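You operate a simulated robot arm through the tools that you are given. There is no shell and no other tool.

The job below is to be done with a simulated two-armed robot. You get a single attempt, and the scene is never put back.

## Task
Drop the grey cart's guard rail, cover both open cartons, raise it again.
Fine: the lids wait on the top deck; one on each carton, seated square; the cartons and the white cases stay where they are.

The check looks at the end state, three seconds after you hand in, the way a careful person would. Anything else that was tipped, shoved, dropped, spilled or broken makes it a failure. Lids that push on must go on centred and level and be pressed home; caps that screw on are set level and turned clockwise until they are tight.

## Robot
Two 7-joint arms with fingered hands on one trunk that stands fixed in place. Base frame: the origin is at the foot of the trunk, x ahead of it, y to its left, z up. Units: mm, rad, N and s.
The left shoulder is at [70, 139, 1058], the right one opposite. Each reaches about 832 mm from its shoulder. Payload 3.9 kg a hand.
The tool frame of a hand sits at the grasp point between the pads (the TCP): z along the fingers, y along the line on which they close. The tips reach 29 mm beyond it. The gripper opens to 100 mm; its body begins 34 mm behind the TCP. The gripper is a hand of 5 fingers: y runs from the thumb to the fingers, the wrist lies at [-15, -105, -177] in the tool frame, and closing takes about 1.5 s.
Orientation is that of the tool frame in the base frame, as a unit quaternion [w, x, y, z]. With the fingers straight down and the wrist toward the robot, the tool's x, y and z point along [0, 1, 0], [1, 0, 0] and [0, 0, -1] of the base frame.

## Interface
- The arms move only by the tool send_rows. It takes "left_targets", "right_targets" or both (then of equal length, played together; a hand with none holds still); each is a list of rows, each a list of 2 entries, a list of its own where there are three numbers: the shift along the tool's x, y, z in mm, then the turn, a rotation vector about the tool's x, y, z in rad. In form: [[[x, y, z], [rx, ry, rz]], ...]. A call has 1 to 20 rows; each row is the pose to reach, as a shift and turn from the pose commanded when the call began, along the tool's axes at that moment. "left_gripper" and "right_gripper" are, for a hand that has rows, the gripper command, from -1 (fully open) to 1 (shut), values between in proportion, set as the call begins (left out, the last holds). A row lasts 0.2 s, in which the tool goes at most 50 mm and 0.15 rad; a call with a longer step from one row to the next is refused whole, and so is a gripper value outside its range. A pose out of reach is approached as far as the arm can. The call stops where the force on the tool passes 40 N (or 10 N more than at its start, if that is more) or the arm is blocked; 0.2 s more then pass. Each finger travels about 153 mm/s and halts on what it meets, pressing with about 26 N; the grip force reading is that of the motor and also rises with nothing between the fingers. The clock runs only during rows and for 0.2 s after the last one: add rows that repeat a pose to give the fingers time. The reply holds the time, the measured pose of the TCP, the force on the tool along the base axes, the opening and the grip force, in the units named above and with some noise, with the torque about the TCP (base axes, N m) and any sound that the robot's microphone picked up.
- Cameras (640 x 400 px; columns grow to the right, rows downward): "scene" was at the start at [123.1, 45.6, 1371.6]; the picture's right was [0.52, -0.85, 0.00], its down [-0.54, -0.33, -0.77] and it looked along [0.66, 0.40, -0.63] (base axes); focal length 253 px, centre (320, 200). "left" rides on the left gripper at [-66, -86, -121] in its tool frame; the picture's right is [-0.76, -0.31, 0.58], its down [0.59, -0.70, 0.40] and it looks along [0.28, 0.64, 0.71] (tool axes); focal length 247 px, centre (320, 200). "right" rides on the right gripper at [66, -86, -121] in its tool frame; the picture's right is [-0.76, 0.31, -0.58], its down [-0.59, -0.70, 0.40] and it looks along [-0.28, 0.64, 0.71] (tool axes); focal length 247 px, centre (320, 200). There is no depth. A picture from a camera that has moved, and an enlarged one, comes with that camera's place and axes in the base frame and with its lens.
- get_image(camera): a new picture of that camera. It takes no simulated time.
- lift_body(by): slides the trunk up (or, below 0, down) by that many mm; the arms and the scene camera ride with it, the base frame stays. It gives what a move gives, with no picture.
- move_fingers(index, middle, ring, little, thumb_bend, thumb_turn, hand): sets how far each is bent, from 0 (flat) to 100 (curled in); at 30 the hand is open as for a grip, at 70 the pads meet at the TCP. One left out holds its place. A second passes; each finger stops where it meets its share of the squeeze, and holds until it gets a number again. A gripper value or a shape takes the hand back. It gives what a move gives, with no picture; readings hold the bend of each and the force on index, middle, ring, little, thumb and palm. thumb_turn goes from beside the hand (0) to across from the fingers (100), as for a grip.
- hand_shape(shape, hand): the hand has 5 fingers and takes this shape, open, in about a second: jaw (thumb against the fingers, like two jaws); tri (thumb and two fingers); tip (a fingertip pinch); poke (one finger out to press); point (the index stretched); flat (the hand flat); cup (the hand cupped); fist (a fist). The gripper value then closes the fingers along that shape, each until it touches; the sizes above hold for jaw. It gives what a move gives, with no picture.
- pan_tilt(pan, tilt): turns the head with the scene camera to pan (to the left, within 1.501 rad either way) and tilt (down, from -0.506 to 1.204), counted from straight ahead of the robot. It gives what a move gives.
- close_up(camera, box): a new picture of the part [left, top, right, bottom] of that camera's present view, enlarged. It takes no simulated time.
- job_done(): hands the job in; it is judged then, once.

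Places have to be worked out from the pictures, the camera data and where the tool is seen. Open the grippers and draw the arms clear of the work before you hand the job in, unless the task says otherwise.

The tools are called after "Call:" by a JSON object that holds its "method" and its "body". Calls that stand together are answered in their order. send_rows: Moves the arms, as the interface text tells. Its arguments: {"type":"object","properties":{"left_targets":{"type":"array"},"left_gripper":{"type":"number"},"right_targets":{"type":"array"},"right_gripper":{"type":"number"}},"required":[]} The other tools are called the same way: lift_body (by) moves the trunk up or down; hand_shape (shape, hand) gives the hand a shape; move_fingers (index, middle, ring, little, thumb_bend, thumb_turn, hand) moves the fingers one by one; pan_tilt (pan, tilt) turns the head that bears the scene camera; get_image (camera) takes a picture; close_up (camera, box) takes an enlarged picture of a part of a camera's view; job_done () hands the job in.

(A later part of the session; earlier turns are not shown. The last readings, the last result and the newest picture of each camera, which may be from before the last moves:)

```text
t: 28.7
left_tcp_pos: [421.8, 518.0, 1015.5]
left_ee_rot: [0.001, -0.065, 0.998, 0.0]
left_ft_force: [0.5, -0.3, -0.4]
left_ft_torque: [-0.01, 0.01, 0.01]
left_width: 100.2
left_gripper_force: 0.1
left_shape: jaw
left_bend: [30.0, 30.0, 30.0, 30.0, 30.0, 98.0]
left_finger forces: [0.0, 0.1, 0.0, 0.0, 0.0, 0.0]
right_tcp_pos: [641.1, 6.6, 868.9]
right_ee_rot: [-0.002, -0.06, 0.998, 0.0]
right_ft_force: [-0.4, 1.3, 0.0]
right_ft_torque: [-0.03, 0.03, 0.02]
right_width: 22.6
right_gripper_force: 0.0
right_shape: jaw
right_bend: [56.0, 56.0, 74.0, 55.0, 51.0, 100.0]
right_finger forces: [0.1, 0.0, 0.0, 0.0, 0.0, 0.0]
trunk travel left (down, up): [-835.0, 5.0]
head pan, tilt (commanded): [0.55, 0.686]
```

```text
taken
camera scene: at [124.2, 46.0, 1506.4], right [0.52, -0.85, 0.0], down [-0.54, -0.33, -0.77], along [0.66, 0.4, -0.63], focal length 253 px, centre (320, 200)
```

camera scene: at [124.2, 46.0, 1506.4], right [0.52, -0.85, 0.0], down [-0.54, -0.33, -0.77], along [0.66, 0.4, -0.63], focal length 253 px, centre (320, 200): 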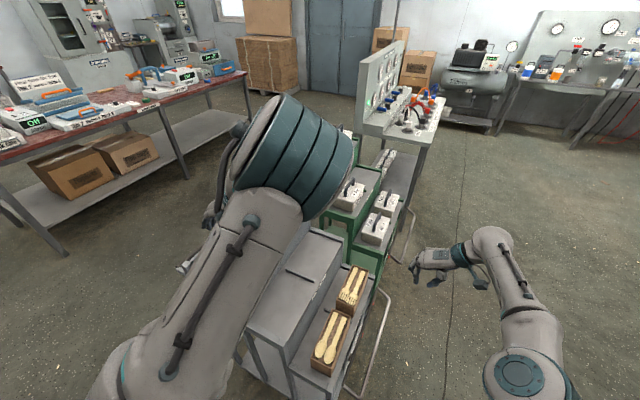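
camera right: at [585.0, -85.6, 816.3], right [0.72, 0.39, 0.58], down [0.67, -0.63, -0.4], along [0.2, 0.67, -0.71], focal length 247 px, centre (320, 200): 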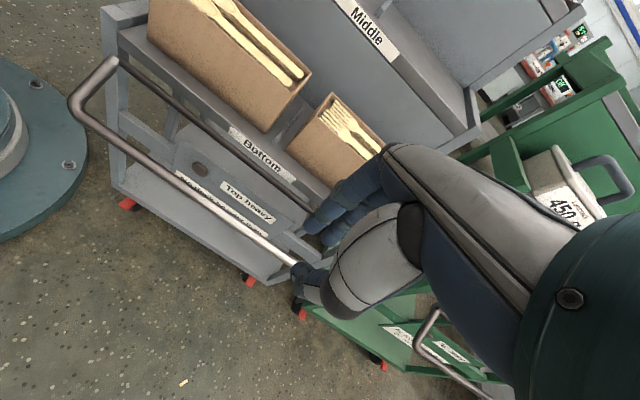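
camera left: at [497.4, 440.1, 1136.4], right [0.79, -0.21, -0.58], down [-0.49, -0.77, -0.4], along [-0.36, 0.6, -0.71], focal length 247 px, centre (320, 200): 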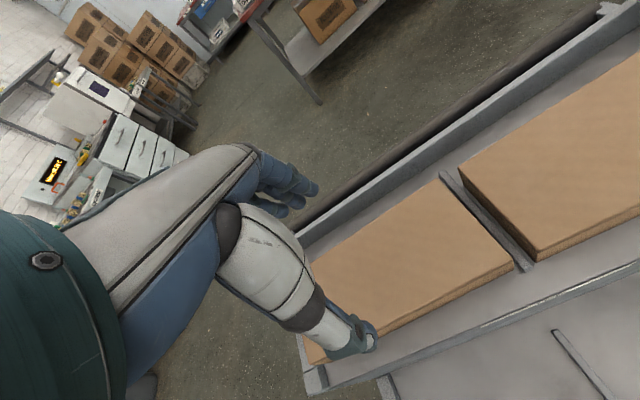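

The left arm reaches the near lid slot cleanly. I zoom in to centre the hand precisely over lid 1 before descending.

Call:
{"method": "close_up", "body": {"camera": "left", "box": [400, 130, 560, 300]}}

Call:
{"method": "close_up", "body": {"camera": "left", "box": [270, 220, 430, 400]}}

Call:
{"method": "move_fingers", "body": {"hand": "left", "index": 22, "middle": 22, "ring": 22, "little": 22, "thumb_bend": 22}}

Call:
{"method": "get_image", "body": {"camera": "left"}}

```text
2.35 times, centred on (480, 215) of left
camera zoom: at [497.4, 440.1, 1136.4], right [0.79, -0.21, -0.58], down [-0.49, -0.77, -0.4], along [-0.36, 0.6, -0.71], focal length 581 px, centre (-56, 165)
```

zoom: 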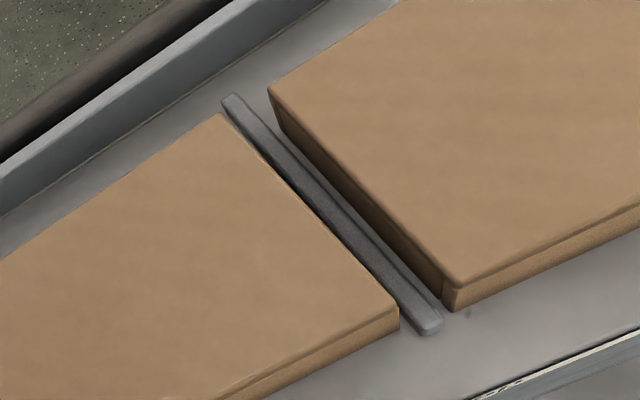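

```text
2.22 times, centred on (350, 310) of left
camera zoom: at [497.4, 440.1, 1136.4], right [0.79, -0.21, -0.58], down [-0.49, -0.77, -0.4], along [-0.36, 0.6, -0.71], focal length 549 px, centre (253, -44)
```

zoom: 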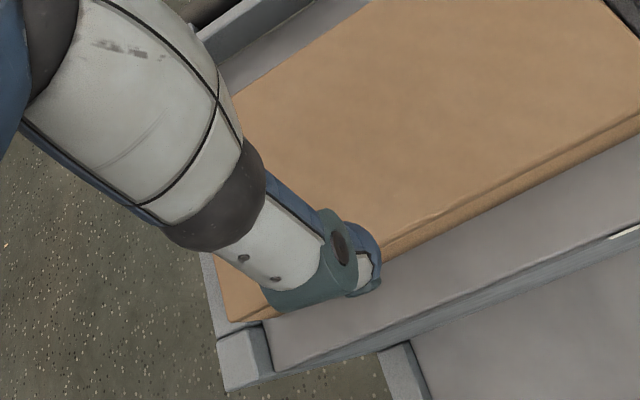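

```text
t: 29.7
left_tcp_pos: [422.4, 516.5, 1016.0]
left_ee_rot: [0.0, -0.065, 0.998, 0.0]
left_ft_force: [-0.4, 0.3, 0.4]
left_ft_torque: [-0.02, -0.01, -0.04]
left_width: 112.4
left_gripper_force: 0.1
left_shape: fingers
left_bend: [22.0, 22.0, 22.0, 22.0, 22.0, 98.0]
left_finger forces: [0.1, 0.0, 0.0, 0.0, 0.0, 0.0]
right_tcp_pos: [639.9, 7.6, 870.6]
right_ee_rot: [-0.001, -0.059, 0.998, 0.001]
right_ft_force: [0.4, 0.1, 0.4]
right_ft_torque: [0.0, -0.01, -0.01]
right_width: 22.3
right_gripper_force: 0.0
right_shape: jaw
right_bend: [56.0, 56.0, 74.0, 55.0, 51.0, 100.0]
right_finger forces: [0.0, 0.0, 0.0, 0.1, 0.0, 0.1]
trunk travel left (down, up): [-835.0, 5.0]
head pan, tilt (commanded): [0.55, 0.686]
```

```text
taken
camera left: at [497.0, 439.9, 1136.7], right [0.79, -0.21, -0.58], down [-0.49, -0.77, -0.4], along [-0.36, 0.6, -0.71], focal length 247 px, centre (320, 200)
```

left: 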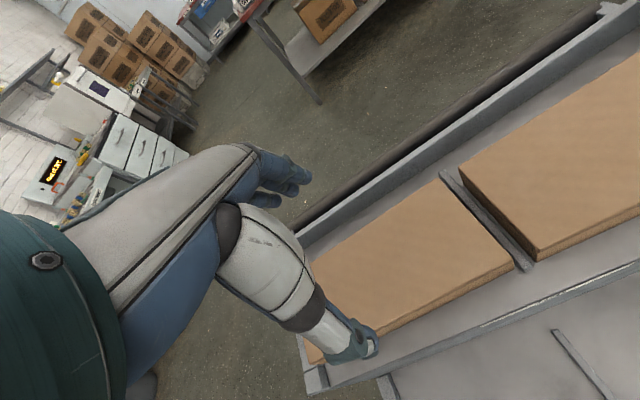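

Lid 1's centre comes out at about (420, 519), well within the 112 mm opening. I descend to just above gripping height and check.

Call:
{"method": "send_rows", "body": {"left_targets": [[[0, 2, 20], [0, 0, 0]], [[0, 2, 40], [0, 0, 0]], [[0, 2, 55], [0, 0, 0]], [[0, 2, 65], [0, 0, 0]], [[0, 2, 72], [0, 0, 0]], [[0, 2, 72], [0, 0, 0]]]}}

Call:
{"method": "get_image", "body": {"camera": "left"}}

Call:
{"method": "close_up", "body": {"camera": "scene", "box": [150, 150, 330, 330]}}

Call:
{"method": "get_image", "body": {"camera": "right"}}

```text
t: 31.1
left_tcp_pos: [421.7, 517.9, 943.3]
left_ee_rot: [0.0, -0.064, 0.998, -0.001]
left_ft_force: [-0.1, 0.1, -0.2]
left_ft_torque: [-0.01, -0.02, -0.03]
left_width: 112.7
left_gripper_force: 0.1
left_shape: fingers
left_bend: [22.0, 22.0, 22.0, 22.0, 22.0, 98.0]
left_finger forces: [0.1, 0.1, 0.1, 0.1, 0.0, 0.1]
right_tcp_pos: [641.0, 7.1, 869.2]
right_ee_rot: [-0.001, -0.059, 0.998, 0.0]
right_ft_force: [0.7, 0.2, 0.1]
right_ft_torque: [0.01, -0.04, 0.01]
right_width: 22.4
right_gripper_force: 0.0
right_shape: jaw
right_bend: [56.0, 56.0, 74.0, 55.0, 51.0, 100.0]
right_finger forces: [0.1, 0.0, 0.1, 0.0, 0.0, 0.0]
trunk travel left (down, up): [-835.0, 5.0]
head pan, tilt (commanded): [0.55, 0.686]
```

```text
taken
camera left: at [497.3, 441.2, 1062.9], right [0.79, -0.21, -0.58], down [-0.49, -0.77, -0.4], along [-0.36, 0.6, -0.71], focal length 247 px, centre (320, 200)
```

left: 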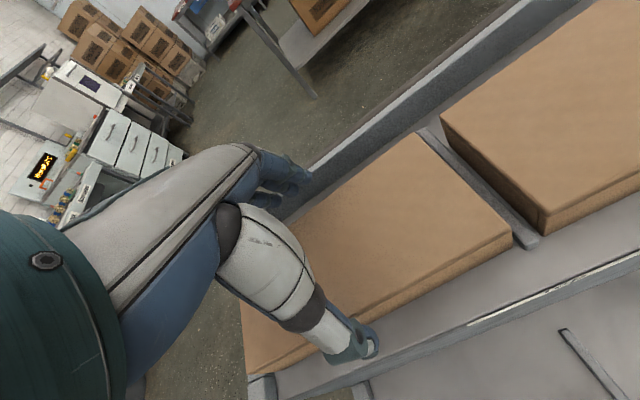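

```text
2.22 times, centred on (240, 240) of scene
camera zoom: at [123.0, 45.6, 1506.6], right [0.52, -0.85, 0.0], down [-0.54, -0.33, -0.77], along [0.66, 0.4, -0.63], focal length 562 px, centre (498, 111)
```

zoom: 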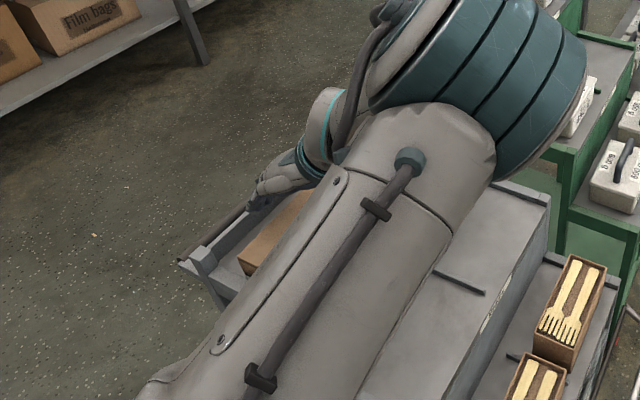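

```text
taken
camera right: at [584.7, -85.7, 991.1], right [0.72, 0.39, 0.58], down [0.67, -0.63, -0.4], along [0.2, 0.67, -0.71], focal length 247 px, centre (320, 200)
```

right: 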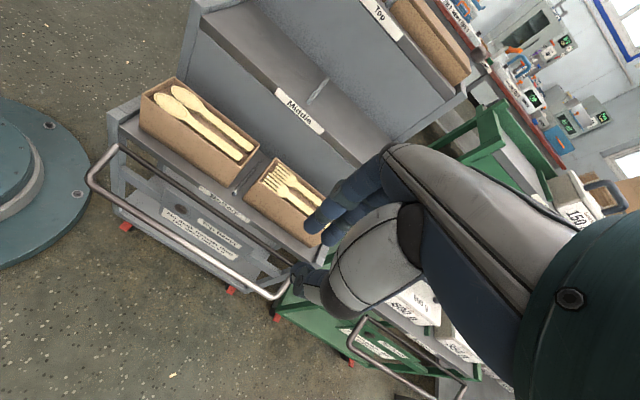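

I check the finger and thumb clearance around the lid in close-ups from the left camera.

Call:
{"method": "close_up", "body": {"camera": "left", "box": [220, 120, 400, 400]}}

Call:
{"method": "close_up", "body": {"camera": "left", "box": [240, 130, 340, 230]}}

Call:
{"method": "close_up", "body": {"camera": "left", "box": [400, 110, 560, 270]}}

Call:
{"method": "close_up", "body": {"camera": "scene", "box": [190, 190, 260, 260]}}

```text
1.43 times, centred on (310, 260) of left
camera zoom: at [497.3, 441.2, 1062.9], right [0.79, -0.21, -0.58], down [-0.49, -0.77, -0.4], along [-0.36, 0.6, -0.71], focal length 353 px, centre (334, 114)
```

zoom: 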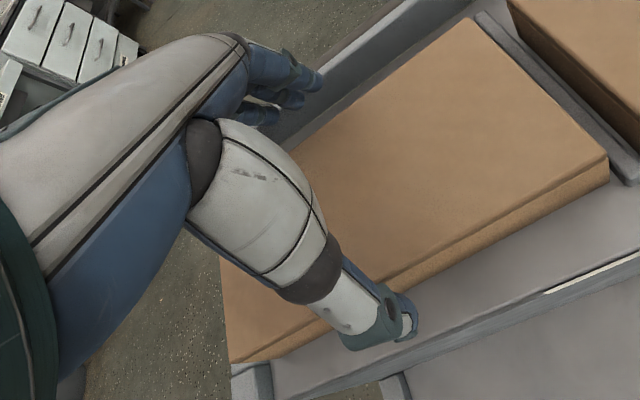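

```text
4.00 times, centred on (290, 180) of left
camera zoom: at [497.3, 441.2, 1062.9], right [0.79, -0.21, -0.58], down [-0.49, -0.77, -0.4], along [-0.36, 0.6, -0.71], focal length 988 px, centre (440, 280)
```

zoom: 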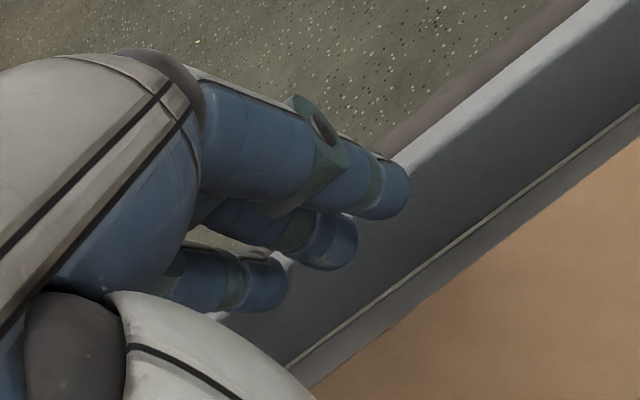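

```text
2.50 times, centred on (480, 190) of left
camera zoom: at [497.3, 441.2, 1062.9], right [0.79, -0.21, -0.58], down [-0.49, -0.77, -0.4], along [-0.36, 0.6, -0.71], focal length 617 px, centre (-80, 225)
```

zoom: 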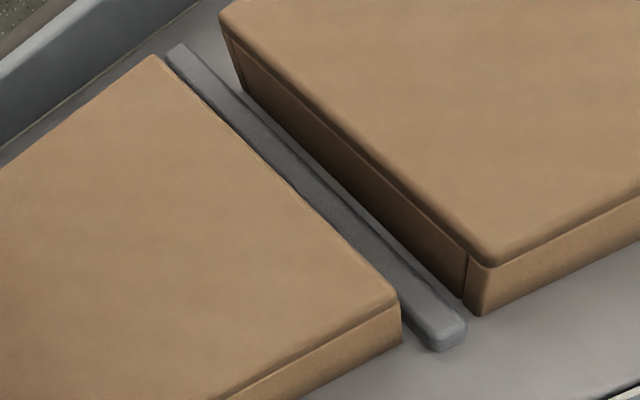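

```text
5.71 times, centred on (225, 225) of scene
camera zoom: at [123.0, 45.6, 1506.6], right [0.52, -0.85, 0.0], down [-0.54, -0.33, -0.77], along [0.66, 0.4, -0.63], focal length 1445 px, centre (863, 57)
```

zoom: 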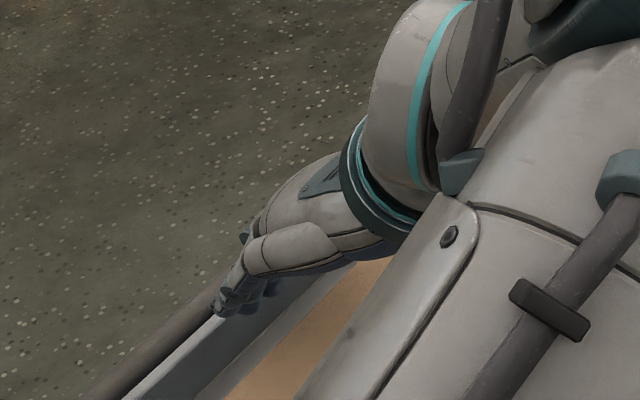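

Fingers sit about 15 mm below the TCP at this opening, with the back lip's top near z≈921 and 37 mm of gap beside the lid. I narrow to about 104 mm, shift 3 mm inward and descend 24 mm into the gap.

Call:
{"method": "move_fingers", "body": {"hand": "left", "index": 27, "middle": 27, "ring": 27, "little": 27, "thumb_bend": 27}}

Call:
{"method": "send_rows", "body": {"left_targets": [[[0, -2.5, 2], [0, 0, 0]], [[0, -2.5, 8], [0, 0, 0]], [[0, -2.5, 14], [0, 0, 0]], [[0, -2.5, 19], [0, 0, 0]], [[0, -2.5, 24], [0, 0, 0]], [[0, -2.5, 24], [0, 0, 0]]]}}

Call:
{"method": "close_up", "body": {"camera": "left", "box": [220, 100, 400, 380]}}

Call:
{"method": "close_up", "body": {"camera": "left", "box": [250, 130, 350, 230]}}

```text
t: 32.1
left_tcp_pos: [421.6, 517.5, 942.6]
left_ee_rot: [0.0, -0.064, 0.998, 0.0]
left_ft_force: [-0.2, -0.6, -0.3]
left_ft_torque: [0.0, 0.01, -0.01]
left_width: 104.1
left_gripper_force: 0.0
left_shape: fingers
left_bend: [27.0, 27.0, 27.0, 27.0, 27.0, 98.0]
left_finger forces: [0.1, 0.0, 0.0, 0.1, 0.1, 0.1]
right_tcp_pos: [639.6, 6.9, 871.3]
right_ee_rot: [-0.001, -0.06, 0.998, 0.0]
right_ft_force: [0.3, -1.1, -0.7]
right_ft_torque: [0.0, 0.0, 0.01]
right_width: 22.7
right_gripper_force: 0.0
right_shape: jaw
right_bend: [56.0, 56.0, 74.0, 55.0, 51.0, 100.0]
right_finger forces: [0.0, 0.0, 0.0, 0.1, 0.1, 0.1]
trunk travel left (down, up): [-835.0, 5.0]
head pan, tilt (commanded): [0.55, 0.686]
```

```text
t: 33.5
left_tcp_pos: [422.0, 515.0, 919.3]
left_ee_rot: [0.0, -0.065, 0.998, 0.0]
left_ft_force: [-0.7, -0.6, 1.3]
left_ft_torque: [0.06, 0.01, -0.02]
left_width: 104.5
left_gripper_force: 0.1
left_shape: fingers
left_bend: [27.0, 27.0, 27.0, 27.0, 27.0, 98.0]
left_finger forces: [0.5, 0.0, 0.1, 0.0, 0.0, 0.0]
right_tcp_pos: [640.4, 7.8, 869.9]
right_ee_rot: [-0.001, -0.059, 0.998, 0.0]
right_ft_force: [-0.5, 0.1, 0.3]
right_ft_torque: [0.0, 0.0, -0.02]
right_width: 22.4
right_gripper_force: 0.1
right_shape: jaw
right_bend: [56.0, 56.0, 74.0, 55.0, 51.0, 100.0]
right_finger forces: [0.0, 0.0, 0.0, 0.0, 0.0, 0.1]
trunk travel left (down, up): [-835.0, 5.0]
head pan, tilt (commanded): [0.55, 0.686]
```

```text
1.43 times, centred on (310, 240) of left
camera zoom: at [498.0, 439.2, 1038.9], right [0.79, -0.21, -0.58], down [-0.49, -0.77, -0.4], along [-0.36, 0.6, -0.71], focal length 353 px, centre (334, 143)
```

zoom: 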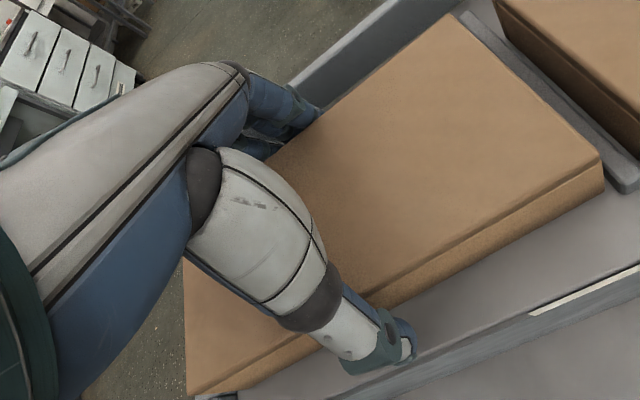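

```text
4.00 times, centred on (300, 180) of left
camera zoom: at [498.0, 439.2, 1038.9], right [0.79, -0.21, -0.58], down [-0.49, -0.77, -0.4], along [-0.36, 0.6, -0.71], focal length 988 px, centre (400, 280)
```

zoom: 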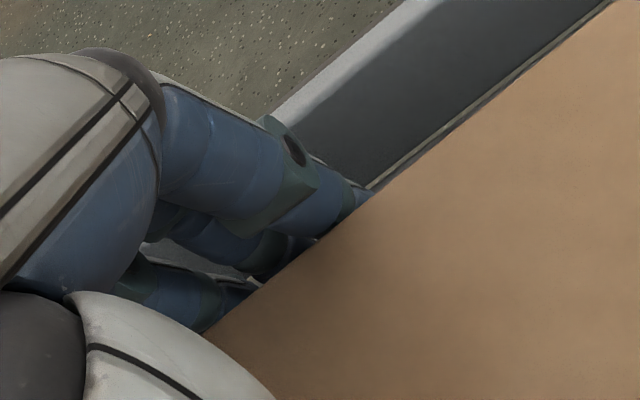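

Fingers are behind the lid's left edge and the thumb in front of its right edge. I close the hand on lid 1.

Call:
{"method": "send_rows", "body": {"left_targets": [[[0, 0, 0], [0, 0, 0]], [[0, 0, 0], [0, 0, 0]], [[0, 0, 0], [0, 0, 0]], [[0, 0, 0], [0, 0, 0]], [[0, 0, 0], [0, 0, 0]], [[0, 0, 0], [0, 0, 0]]], "left_gripper": 0.4}}

Call:
{"method": "get_image", "body": {"camera": "left"}}

```text
t: 34.9
left_tcp_pos: [422.0, 515.2, 918.2]
left_ee_rot: [0.0, -0.064, 0.998, 0.0]
left_ft_force: [-0.5, 0.6, 2.8]
left_ft_torque: [-0.09, -0.02, -0.04]
left_width: 88.7
left_gripper_force: 26.3
left_shape: jaw
left_bend: [32.0, 34.0, 25.0, 37.0, 30.0, 98.0]
left_finger forces: [15.4, 6.2, 3.4, 1.5, 25.5, 0.1]
right_tcp_pos: [639.5, 6.7, 869.6]
right_ee_rot: [0.0, -0.059, 0.998, 0.0]
right_ft_force: [0.3, -0.5, -0.3]
right_ft_torque: [0.02, -0.01, -0.04]
right_width: 22.1
right_gripper_force: 0.0
right_shape: jaw
right_bend: [56.0, 56.0, 74.0, 55.0, 51.0, 100.0]
right_finger forces: [0.0, 0.1, 0.0, 0.0, 0.0, 0.0]
trunk travel left (down, up): [-835.0, 5.0]
head pan, tilt (commanded): [0.55, 0.686]
```

```text
taken
camera left: at [497.9, 439.1, 1039.2], right [0.79, -0.21, -0.58], down [-0.49, -0.77, -0.4], along [-0.36, 0.6, -0.71], focal length 247 px, centre (320, 200)
```

left: 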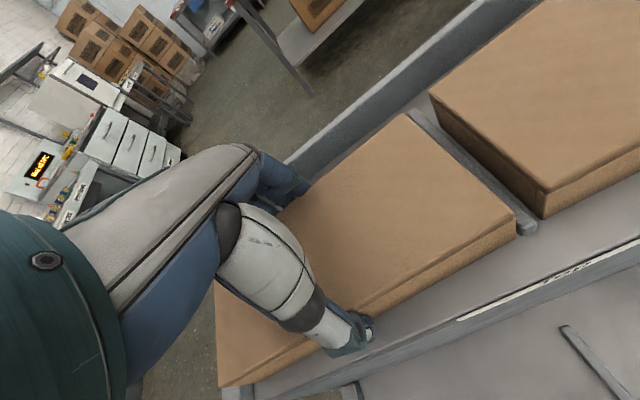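

Held firmly at 88.7 mm. I lift lid 1 by 80 mm and look.

Call:
{"method": "send_rows", "body": {"left_targets": [[[0, 0, -5], [0, 0, 0]], [[0, 0, -15], [0, 0, 0]], [[0, 0, -30], [0, 0, 0]], [[0, 0, -50], [0, 0, 0]], [[0, 0, -75], [0, 0, 0]], [[0, 0, -100], [0, 0, 0]], [[0, 0, -100], [0, 0, 0]]]}}

Call:
{"method": "get_image", "body": {"camera": "left"}}

Call:
{"method": "get_image", "body": {"camera": "right"}}

```text
t: 36.5
left_tcp_pos: [421.7, 518.1, 1020.0]
left_ee_rot: [0.0, -0.064, 0.998, 0.0]
left_ft_force: [-0.1, 0.0, 0.3]
left_ft_torque: [-0.03, -0.05, -0.02]
left_width: 88.7
left_gripper_force: 26.7
left_shape: jaw
left_bend: [32.0, 34.0, 25.0, 38.0, 30.0, 97.0]
left_finger forces: [15.2, 6.2, 3.4, 1.5, 25.5, 0.1]
right_tcp_pos: [641.6, 7.3, 869.7]
right_ee_rot: [-0.001, -0.059, 0.998, -0.001]
right_ft_force: [-0.1, 0.2, 0.6]
right_ft_torque: [-0.01, -0.02, -0.02]
right_width: 22.2
right_gripper_force: 0.0
right_shape: jaw
right_bend: [56.0, 56.0, 74.0, 55.0, 51.0, 100.0]
right_finger forces: [0.0, 0.0, 0.0, 0.1, 0.0, 0.1]
trunk travel left (down, up): [-835.0, 5.0]
head pan, tilt (commanded): [0.55, 0.686]
```

```text
taken
camera left: at [496.6, 439.7, 1139.9], right [0.79, -0.21, -0.58], down [-0.49, -0.77, -0.4], along [-0.36, 0.6, -0.71], focal length 247 px, centre (320, 200)
```

left: 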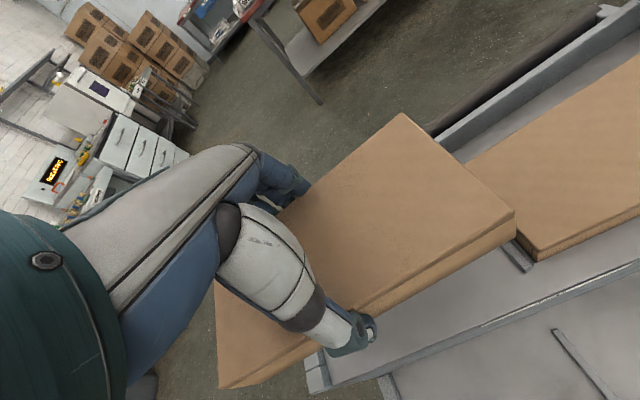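

```text
taken
camera right: at [585.1, -85.4, 990.9], right [0.72, 0.39, 0.58], down [0.67, -0.63, -0.4], along [0.2, 0.67, -0.71], focal length 247 px, centre (320, 200)
```

right: 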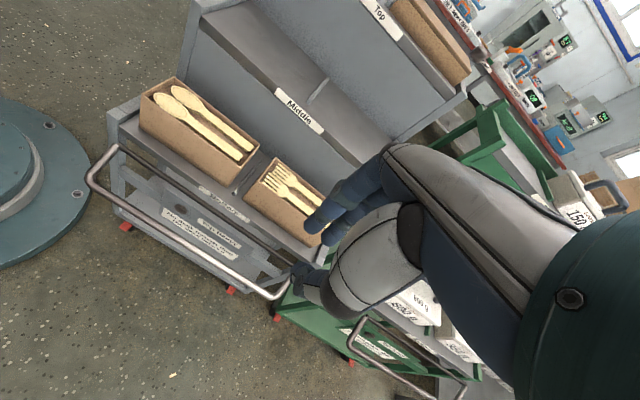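

Lid 1 hangs level in the left hand. I try carrying it directly across toward the spoon carton at a safe height to see whether the left arm can keep this orientation there.

Call:
{"method": "send_rows", "body": {"left_targets": [[[2.7, -38.5, 0], [0, 0, 0]], [[5.3, -77, 0], [0, 0, 0]], [[8, -115.4, 0], [0, 0, 0]], [[10.7, -153.9, 0], [0, 0, 0]], [[13.3, -192.4, 0], [0, 0, 0]], [[16, -230.9, 0], [0, 0, 0]], [[18.6, -269.3, 0], [0, 0, 0]], [[21.3, -307.8, 0], [0, 0, 0]], [[21.3, -307.8, 0], [0, 0, 0]]]}}

Call:
{"method": "get_image", "body": {"camera": "scene"}}

Call:
{"method": "get_image", "body": {"camera": "left"}}

```text
t: 37.4
left_tcp_pos: [378.1, 407.2, 944.5]
left_ee_rot: [-0.105, -0.082, 0.991, -0.003]
left_ft_force: [0.8, -0.2, -1.0]
left_ft_torque: [0.0, 0.03, 0.01]
left_width: 88.5
left_gripper_force: 26.0
left_shape: jaw
left_bend: [32.0, 34.0, 25.0, 38.0, 30.0, 97.0]
left_finger forces: [15.3, 6.2, 3.4, 1.7, 25.8, 0.0]
right_tcp_pos: [640.3, 6.4, 868.8]
right_ee_rot: [-0.002, -0.06, 0.998, 0.001]
right_ft_force: [-0.3, 0.0, -0.6]
right_ft_torque: [-0.02, 0.02, -0.07]
right_width: 22.3
right_gripper_force: 0.1
right_shape: jaw
right_bend: [56.0, 56.0, 74.0, 55.0, 51.0, 100.0]
right_finger forces: [0.0, 0.0, 0.0, 0.0, 0.0, 0.0]
trunk travel left (down, up): [-835.0, 5.0]
head pan, tilt (commanded): [0.55, 0.686]
stopped in row 4 (left hand): the arm was blocked; the commanded pose is now the measured one
```

```text
taken
camera scene: at [123.8, 44.1, 1506.5], right [0.52, -0.85, 0.0], down [-0.54, -0.33, -0.77], along [0.66, 0.4, -0.63], focal length 253 px, centre (320, 200)
```

scene: 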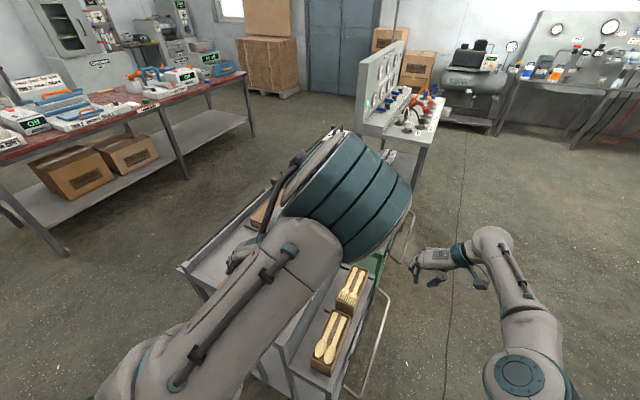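

```text
taken
camera left: at [480.0, 336.1, 1048.2], right [0.66, -0.19, -0.72], down [-0.54, -0.8, -0.27], along [-0.53, 0.57, -0.63], focal length 247 px, centre (320, 200)
```

left: 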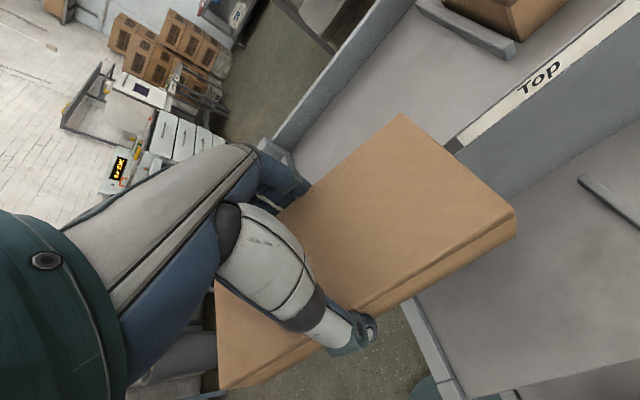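

The arm folded too far near the shoulder and got blocked; the hand sagged and tilted about 12°, but the lid is still in the same place in the grip. I back out: up first, levelling the hand, then back over the top deck.

Call:
{"method": "send_rows", "body": {"left_targets": [[[2, 2, -10], [0.002, -0.03, 0.005]], [[4, 5, -20], [0.004, -0.07, 0.012]], [[2, 20, -35], [0.006, -0.11, 0.02]], [[-10, 40, -50], [0.008, -0.15, 0.027]], [[-22, 60, -62], [0.01, -0.18, 0.032]], [[-34, 80, -75], [0.011, -0.209, 0.037]], [[-43.8, 97.2, -84.9], [0.011, -0.209, 0.037]], [[-43.8, 97.2, -84.9], [0.011, -0.209, 0.037]]]}}

Call:
{"method": "get_image", "body": {"camera": "left"}}

Call:
{"method": "get_image", "body": {"camera": "scene"}}

```text
t: 39.2
left_tcp_pos: [423.6, 513.7, 1020.6]
left_ee_rot: [0.0, -0.061, 0.998, -0.001]
left_ft_force: [-0.6, -0.1, -1.4]
left_ft_torque: [-0.03, 0.01, 0.0]
left_width: 88.3
left_gripper_force: 25.9
left_shape: jaw
left_bend: [32.0, 34.0, 25.0, 38.0, 30.0, 97.0]
left_finger forces: [15.2, 6.2, 3.2, 1.5, 25.5, 0.0]
right_tcp_pos: [639.7, 7.1, 869.6]
right_ee_rot: [-0.001, -0.059, 0.998, 0.0]
right_ft_force: [-1.0, 0.7, -0.9]
right_ft_torque: [0.0, 0.0, 0.06]
right_width: 22.4
right_gripper_force: 0.1
right_shape: jaw
right_bend: [56.0, 56.0, 74.0, 55.0, 51.0, 100.0]
right_finger forces: [0.0, 0.0, 0.1, 0.1, 0.0, 0.1]
trunk travel left (down, up): [-835.0, 5.0]
head pan, tilt (commanded): [0.55, 0.686]
```

```text
taken
camera left: at [498.1, 437.2, 1141.2], right [0.79, -0.21, -0.58], down [-0.5, -0.77, -0.4], along [-0.36, 0.6, -0.71], focal length 247 px, centre (320, 200)
```

left: 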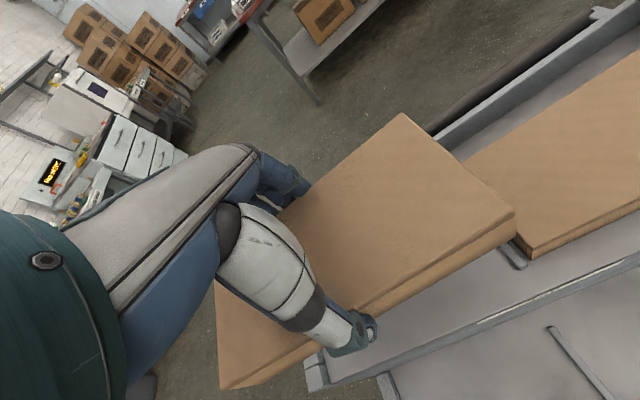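

```text
taken
camera scene: at [123.0, 45.5, 1506.6], right [0.52, -0.85, 0.0], down [-0.54, -0.33, -0.77], along [0.66, 0.4, -0.63], focal length 253 px, centre (320, 200)
```

scene: 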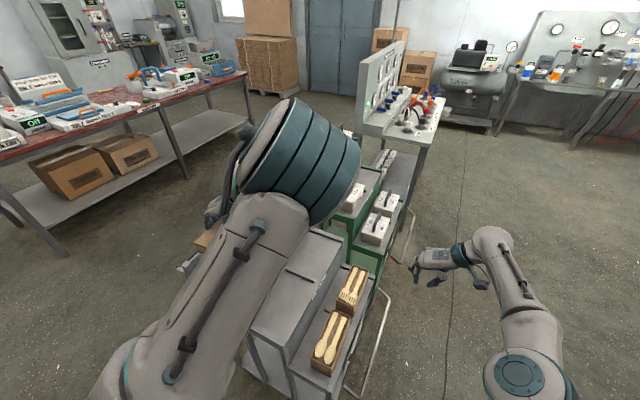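

Recovered: the lid is level again over the top deck. I'll stage lids on the middle deck's near slot where the right arm can pick them, so I measure the middle deck first.

Call:
{"method": "close_up", "body": {"camera": "right", "box": [170, 0, 430, 180]}}

Call:
{"method": "close_up", "body": {"camera": "scene", "box": [230, 220, 390, 400]}}

```text
2.22 times, centred on (300, 90) of right
camera zoom: at [584.7, -85.5, 991.1], right [0.72, 0.39, 0.58], down [0.67, -0.63, -0.4], along [0.2, 0.67, -0.71], focal length 549 px, centre (364, 444)
```

zoom: 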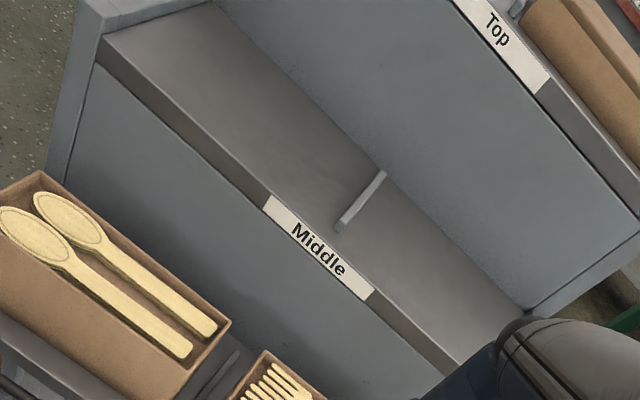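

```text
2.22 times, centred on (310, 310) of scene
camera zoom: at [123.0, 45.5, 1506.6], right [0.52, -0.85, 0.0], down [-0.54, -0.33, -0.77], along [0.66, 0.4, -0.63], focal length 562 px, centre (342, -44)
```

zoom: 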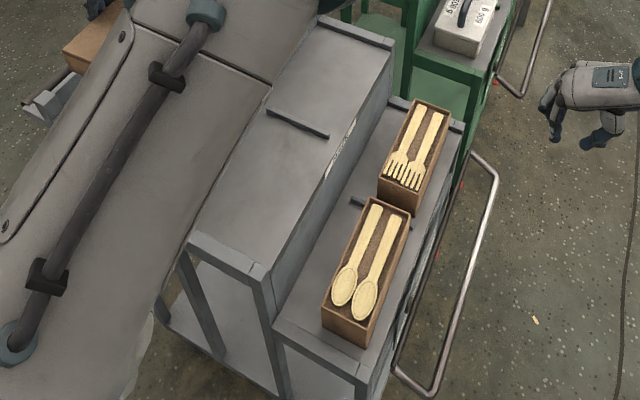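

The middle deck lies at z≈717 with its divider at s≈579 along the cart. I carry lid 1 on a wider path (farther from the shoulder) to above the middle deck's near slot.

Call:
{"method": "send_rows", "body": {"left_targets": [[[-28, 0, 15], [0, 0, 0]], [[-56.8, -0.6, 30.6], [0, 0, 0]], [[-57.5, -27.6, 40.6], [0, 0, 0]], [[-58.2, -54.6, 50.6], [0, 0, 0]], [[-58.9, -81.5, 60.6], [0, 0, 0]], [[-58.9, -81.5, 60.6], [0, 0, 0]]]}}

Call:
{"method": "get_image", "body": {"camera": "left"}}

Call:
{"method": "get_image", "body": {"camera": "scene"}}

```text
t: 40.6
left_tcp_pos: [491.0, 440.2, 959.8]
left_ee_rot: [0.0, -0.062, 0.998, -0.002]
left_ft_force: [0.8, -0.2, -1.7]
left_ft_torque: [0.01, 0.06, 0.01]
left_width: 88.4
left_gripper_force: 25.9
left_shape: jaw
left_bend: [32.0, 34.0, 25.0, 38.0, 30.0, 97.0]
left_finger forces: [15.0, 6.3, 3.3, 1.5, 25.5, 0.0]
right_tcp_pos: [639.0, 7.9, 870.3]
right_ee_rot: [0.0, -0.059, 0.998, -0.001]
right_ft_force: [1.1, -0.4, 0.1]
right_ft_torque: [0.0, 0.01, -0.05]
right_width: 22.3
right_gripper_force: 0.0
right_shape: jaw
right_bend: [56.0, 56.0, 74.0, 55.0, 51.0, 100.0]
right_finger forces: [0.1, 0.0, 0.0, 0.1, 0.0, 0.0]
trunk travel left (down, up): [-835.0, 5.0]
head pan, tilt (commanded): [0.55, 0.686]
```

```text
taken
camera left: at [566.3, 362.0, 1080.6], right [0.79, -0.21, -0.58], down [-0.5, -0.77, -0.4], along [-0.36, 0.6, -0.71], focal length 247 px, centre (320, 200)
```

left: 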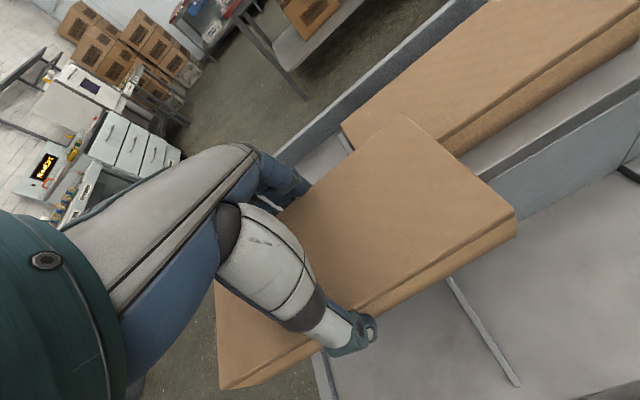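

```text
taken
camera scene: at [122.7, 46.0, 1506.6], right [0.52, -0.85, 0.0], down [-0.54, -0.33, -0.77], along [0.66, 0.4, -0.63], focal length 253 px, centre (320, 200)
```

scene: 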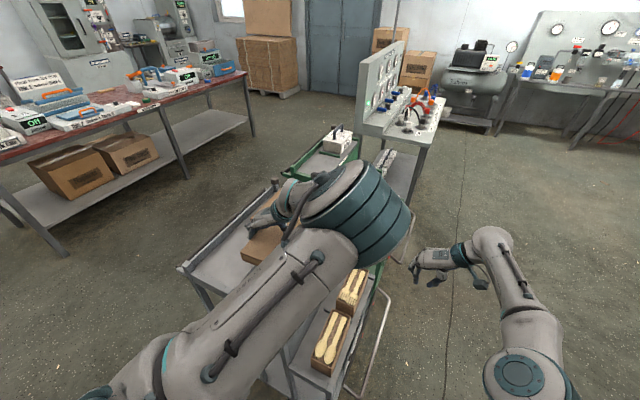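

That pose was reached cleanly. I continue outward over the middle deck.

Call:
{"method": "send_rows", "body": {"left_targets": [[[5.6, -21.2, 3.7], [0, 0, 0]], [[11.2, -42.4, 7.4], [0, 0, 0]], [[16.8, -63.6, 11.1], [0, 0, 0]], [[22.3, -84.9, 14.8], [0, 0, 0]], [[22.3, -84.9, 14.8], [0, 0, 0]]]}}

Call:
{"method": "get_image", "body": {"camera": "scene"}}

Call:
{"method": "get_image", "body": {"camera": "right"}}

```text
t: 41.8
left_tcp_pos: [470.5, 358.1, 936.1]
left_ee_rot: [-0.009, -0.075, 0.997, -0.007]
left_ft_force: [-0.1, 0.0, -0.6]
left_ft_torque: [0.02, 0.0, 0.03]
left_width: 88.3
left_gripper_force: 25.9
left_shape: jaw
left_bend: [32.0, 34.0, 25.0, 38.0, 30.0, 97.0]
left_finger forces: [15.0, 6.2, 3.3, 1.6, 25.5, 0.1]
right_tcp_pos: [641.0, 8.7, 869.3]
right_ee_rot: [-0.001, -0.059, 0.998, 0.0]
right_ft_force: [-0.6, -0.4, -0.2]
right_ft_torque: [0.02, -0.01, 0.02]
right_width: 22.4
right_gripper_force: 0.2
right_shape: jaw
right_bend: [56.0, 56.0, 74.0, 55.0, 51.0, 100.0]
right_finger forces: [0.0, 0.1, 0.1, 0.1, 0.0, 0.0]
trunk travel left (down, up): [-835.0, 5.0]
head pan, tilt (commanded): [0.55, 0.686]
```

```text
taken
camera scene: at [123.3, 45.9, 1506.5], right [0.52, -0.85, 0.0], down [-0.54, -0.33, -0.77], along [0.66, 0.4, -0.63], focal length 253 px, centre (320, 200)
```

scene: 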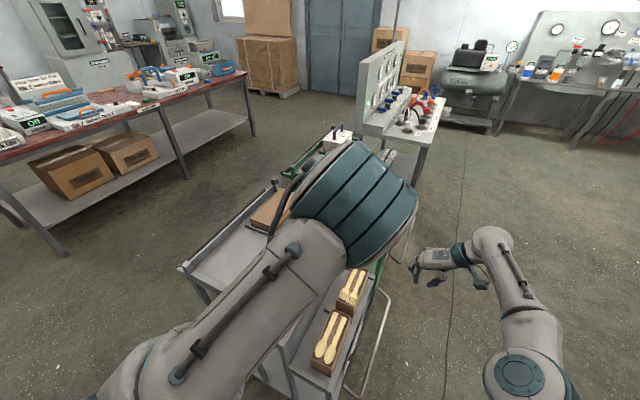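

```text
taken
camera right: at [584.9, -85.3, 991.0], right [0.72, 0.39, 0.58], down [0.67, -0.63, -0.4], along [0.2, 0.67, -0.71], focal length 247 px, centre (320, 200)
```

right: 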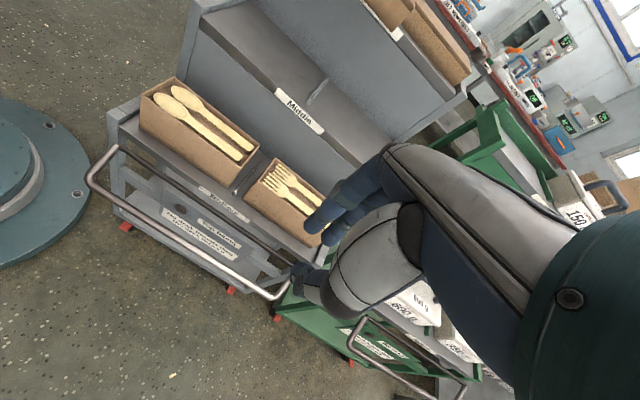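

It's slightly short here as the arm folds, but lowering increases the distance. I go down toward the middle deck.

Call:
{"method": "send_rows", "body": {"left_targets": [[[-4, 0, 20], [0, 0, 0]], [[-4, 0, 45], [0, 0, 0]], [[-4, 0, 70], [0, 0, 0]], [[-4, 0, 95], [0, 0, 0]], [[-4, 0, 120], [0, 0, 0]], [[-4, 0, 140], [0, 0, 0]], [[-4, 0, 140], [0, 0, 0]]]}}

Call:
{"method": "get_image", "body": {"camera": "left"}}

Call:
{"method": "get_image", "body": {"camera": "right"}}

```text
t: 43.4
left_tcp_pos: [483.3, 351.8, 805.3]
left_ee_rot: [0.0, -0.062, 0.998, -0.002]
left_ft_force: [0.2, 0.3, -0.3]
left_ft_torque: [0.01, -0.01, -0.02]
left_width: 88.4
left_gripper_force: 26.1
left_shape: jaw
left_bend: [32.0, 34.0, 25.0, 38.0, 30.0, 97.0]
left_finger forces: [15.0, 6.2, 3.3, 1.5, 25.6, 0.0]
right_tcp_pos: [640.7, 7.8, 869.4]
right_ee_rot: [-0.001, -0.06, 0.998, 0.0]
right_ft_force: [-0.2, 0.1, -0.8]
right_ft_torque: [-0.03, 0.01, 0.03]
right_width: 22.3
right_gripper_force: 0.0
right_shape: jaw
right_bend: [56.0, 56.0, 74.0, 55.0, 51.0, 100.0]
right_finger forces: [0.1, 0.1, 0.0, 0.0, 0.1, 0.0]
trunk travel left (down, up): [-835.0, 5.0]
head pan, tilt (commanded): [0.55, 0.686]
```

```text
taken
camera left: at [559.1, 274.7, 925.9], right [0.79, -0.21, -0.58], down [-0.5, -0.77, -0.4], along [-0.36, 0.6, -0.71], focal length 247 px, centre (320, 200)
```

left: 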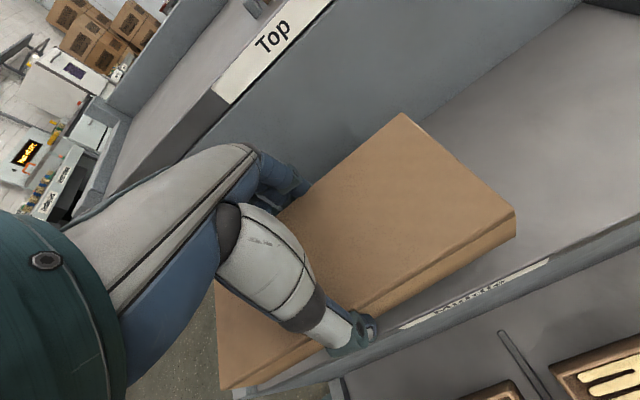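

```text
taken
camera right: at [584.7, -85.4, 991.2], right [0.72, 0.39, 0.58], down [0.67, -0.63, -0.4], along [0.2, 0.67, -0.71], focal length 247 px, centre (320, 200)
```

right: 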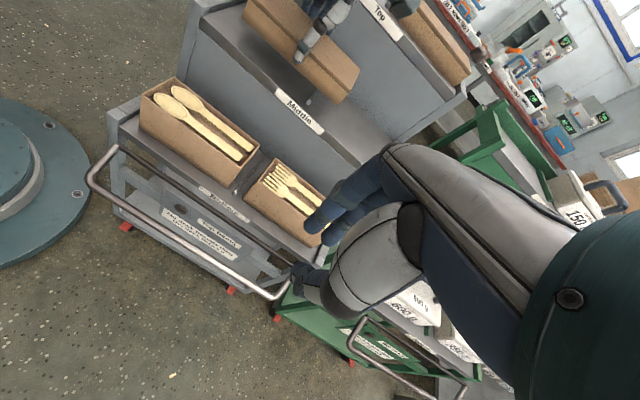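

The left arm does well here, so it may reach the cartons directly. First I clear the right arm out of the way to the right, returning it to a natural yaw.

Call:
{"method": "send_rows", "body": {"right_targets": [[[18.2, -21.1, -3.3], [0, 0, 0.133]], [[36.5, -42.2, -6.7], [0, 0, 0.267]], [[54.7, -63.2, -10], [0, 0, 0.4]], [[73, -84.3, -13.3], [0, 0, 0.533]], [[91.2, -105.4, -16.7], [0, 0, 0.667]], [[109.5, -126.5, -20], [0, 0, 0.8]], [[127.7, -147.5, -23.3], [0, 0, 0.933]], [[146, -168.6, -26.7], [0, 0, 1.067]], [[164.2, -189.7, -30], [0, 0, 1.2]], [[164.2, -189.7, -30], [0, 0, 1.2]]]}}

Call:
{"method": "get_image", "body": {"camera": "right"}}

Call:
{"method": "get_image", "body": {"camera": "scene"}}

```text
t: 45.6
left_tcp_pos: [484.4, 353.0, 804.9]
left_ee_rot: [0.0, -0.062, 0.998, -0.001]
left_ft_force: [0.6, -0.1, 0.3]
left_ft_torque: [-0.01, -0.02, -0.02]
left_width: 88.3
left_gripper_force: 25.7
left_shape: jaw
left_bend: [32.0, 34.0, 25.0, 38.0, 30.0, 97.0]
left_finger forces: [15.1, 6.2, 3.3, 1.5, 25.5, 0.1]
right_tcp_pos: [748.0, -229.2, 829.6]
right_ee_rot: [0.0, 0.516, 0.857, 0.0]
right_ft_force: [-0.2, 0.2, -0.5]
right_ft_torque: [-0.02, -0.01, 0.01]
right_width: 22.5
right_gripper_force: 0.0
right_shape: jaw
right_bend: [56.0, 56.0, 74.0, 55.0, 51.0, 100.0]
right_finger forces: [0.1, 0.0, 0.1, 0.0, 0.0, 0.0]
right hand out of reach, approached as far as the arm can: row 1, 2, 3, 4, 5, 6, 7, 8, 9, 10
trunk travel left (down, up): [-835.0, 5.0]
head pan, tilt (commanded): [0.55, 0.686]
```

```text
taken
camera right: at [640.2, -211.7, 950.8], right [0.63, -0.52, 0.58], down [-0.35, -0.85, -0.4], along [0.7, 0.05, -0.71], focal length 247 px, centre (320, 200)
```

right: 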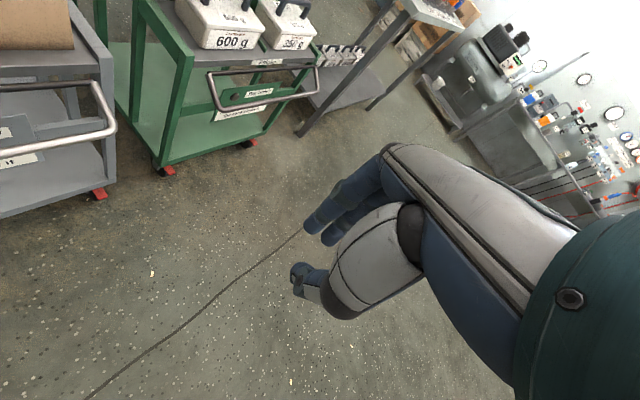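

```text
taken
camera scene: at [123.3, 46.6, 1506.5], right [0.52, -0.85, 0.0], down [-0.54, -0.33, -0.77], along [0.66, 0.4, -0.63], focal length 253 px, centre (320, 200)
```

scene: 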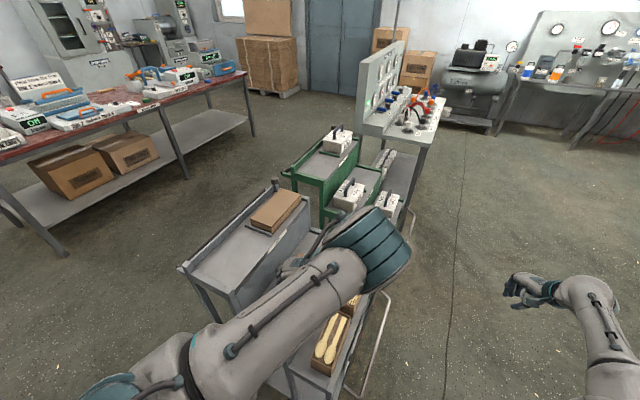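

The right arm is clear (though stretched out). Now I try the left hand with lid 1 directly toward the spoon carton, in small steps at a safe height.

Call:
{"method": "send_rows", "body": {"left_targets": [[[4.4, -24.3, 4.2], [0, 0, 0]], [[8.9, -48.6, 8.3], [0, 0, 0]], [[13.3, -73, 12.5], [0, 0, 0]], [[13.3, -73, 12.5], [0, 0, 0]]]}}

Call:
{"method": "get_image", "body": {"camera": "scene"}}

Call:
{"method": "get_image", "body": {"camera": "left"}}

```text
t: 46.6
left_tcp_pos: [480.8, 277.9, 791.8]
left_ee_rot: [0.0, -0.062, 0.998, -0.001]
left_ft_force: [-0.4, 0.6, 0.3]
left_ft_torque: [-0.02, 0.02, -0.03]
left_width: 88.4
left_gripper_force: 25.9
left_shape: jaw
left_bend: [32.0, 34.0, 25.0, 38.0, 30.0, 97.0]
left_finger forces: [15.0, 6.2, 3.3, 1.5, 25.5, 0.0]
right_tcp_pos: [747.4, -230.1, 829.4]
right_ee_rot: [0.0, 0.515, 0.857, -0.001]
right_ft_force: [0.0, 0.4, -0.4]
right_ft_torque: [-0.04, -0.02, 0.05]
right_width: 22.0
right_gripper_force: 0.0
right_shape: jaw
right_bend: [56.0, 56.0, 74.0, 55.0, 51.0, 100.0]
right_finger forces: [0.1, 0.0, 0.0, 0.1, 0.0, 0.0]
trunk travel left (down, up): [-835.0, 5.0]
head pan, tilt (commanded): [0.55, 0.686]
```

```text
taken
camera scene: at [123.2, 46.0, 1506.6], right [0.52, -0.85, 0.0], down [-0.54, -0.33, -0.77], along [0.66, 0.4, -0.63], focal length 253 px, centre (320, 200)
```

scene: 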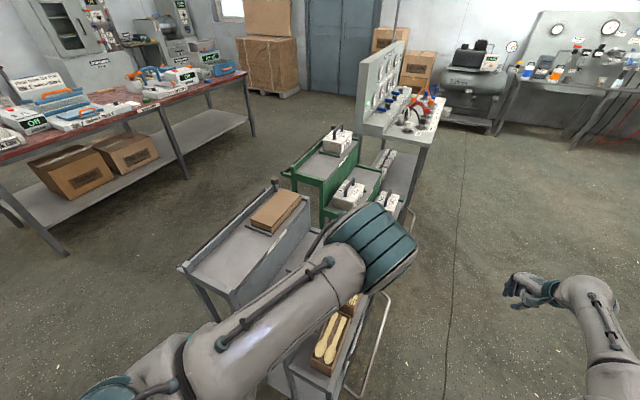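

```text
taken
camera left: at [555.2, 201.1, 913.1], right [0.79, -0.21, -0.58], down [-0.5, -0.77, -0.4], along [-0.36, 0.6, -0.71], focal length 247 px, centre (320, 200)
```

left: 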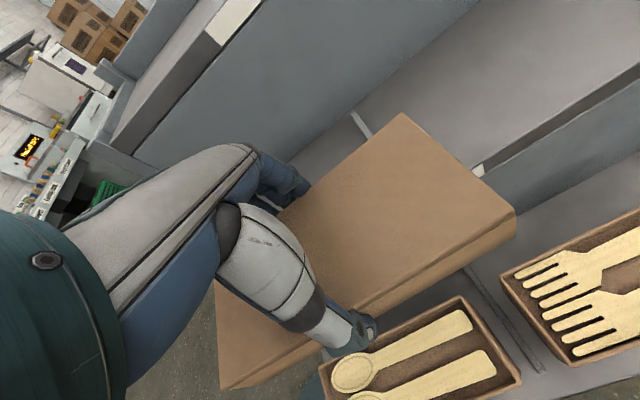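

The left arm follows exactly, so direct placement looks feasible. I continue until the lid is above the spoon carton.

Call:
{"method": "send_rows", "body": {"left_targets": [[[4.4, -24.3, 4.2], [0, 0, 0]], [[8.9, -48.6, 8.3], [0, 0, 0]], [[13.3, -73, 12.5], [0, 0, 0]], [[13.3, -73, 12.5], [0, 0, 0]]]}}

Call:
{"method": "get_image", "body": {"camera": "scene"}}

Call:
{"method": "get_image", "body": {"camera": "left"}}

```text
t: 47.6
left_tcp_pos: [475.9, 203.9, 780.6]
left_ee_rot: [0.0, -0.061, 0.998, -0.001]
left_ft_force: [-0.5, 0.6, -1.0]
left_ft_torque: [-0.01, -0.02, -0.01]
left_width: 88.4
left_gripper_force: 25.6
left_shape: jaw
left_bend: [32.0, 34.0, 25.0, 38.0, 30.0, 97.0]
left_finger forces: [15.1, 6.3, 3.2, 1.6, 25.4, 0.0]
right_tcp_pos: [747.2, -230.6, 830.0]
right_ee_rot: [-0.001, 0.515, 0.857, 0.0]
right_ft_force: [-0.5, 0.0, -0.2]
right_ft_torque: [0.02, 0.0, -0.02]
right_width: 22.2
right_gripper_force: 0.0
right_shape: jaw
right_bend: [56.0, 56.0, 74.0, 55.0, 51.0, 100.0]
right_finger forces: [0.0, 0.0, 0.1, 0.0, 0.1, 0.1]
trunk travel left (down, up): [-835.0, 5.0]
head pan, tilt (commanded): [0.55, 0.686]
```

```text
taken
camera scene: at [123.2, 46.0, 1506.6], right [0.52, -0.85, 0.0], down [-0.54, -0.33, -0.77], along [0.66, 0.4, -0.63], focal length 253 px, centre (320, 200)
```

scene: 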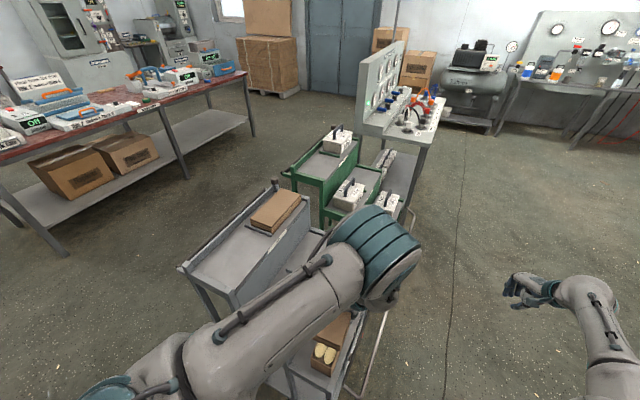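

```text
taken
camera left: at [551.0, 126.6, 901.4], right [0.79, -0.21, -0.58], down [-0.5, -0.77, -0.4], along [-0.36, 0.6, -0.71], focal length 247 px, centre (320, 200)
```

left: 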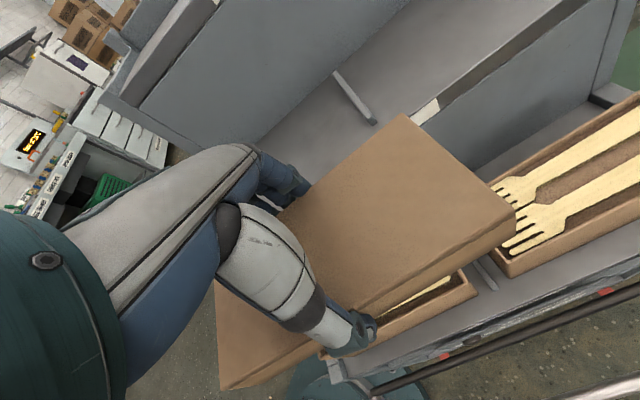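

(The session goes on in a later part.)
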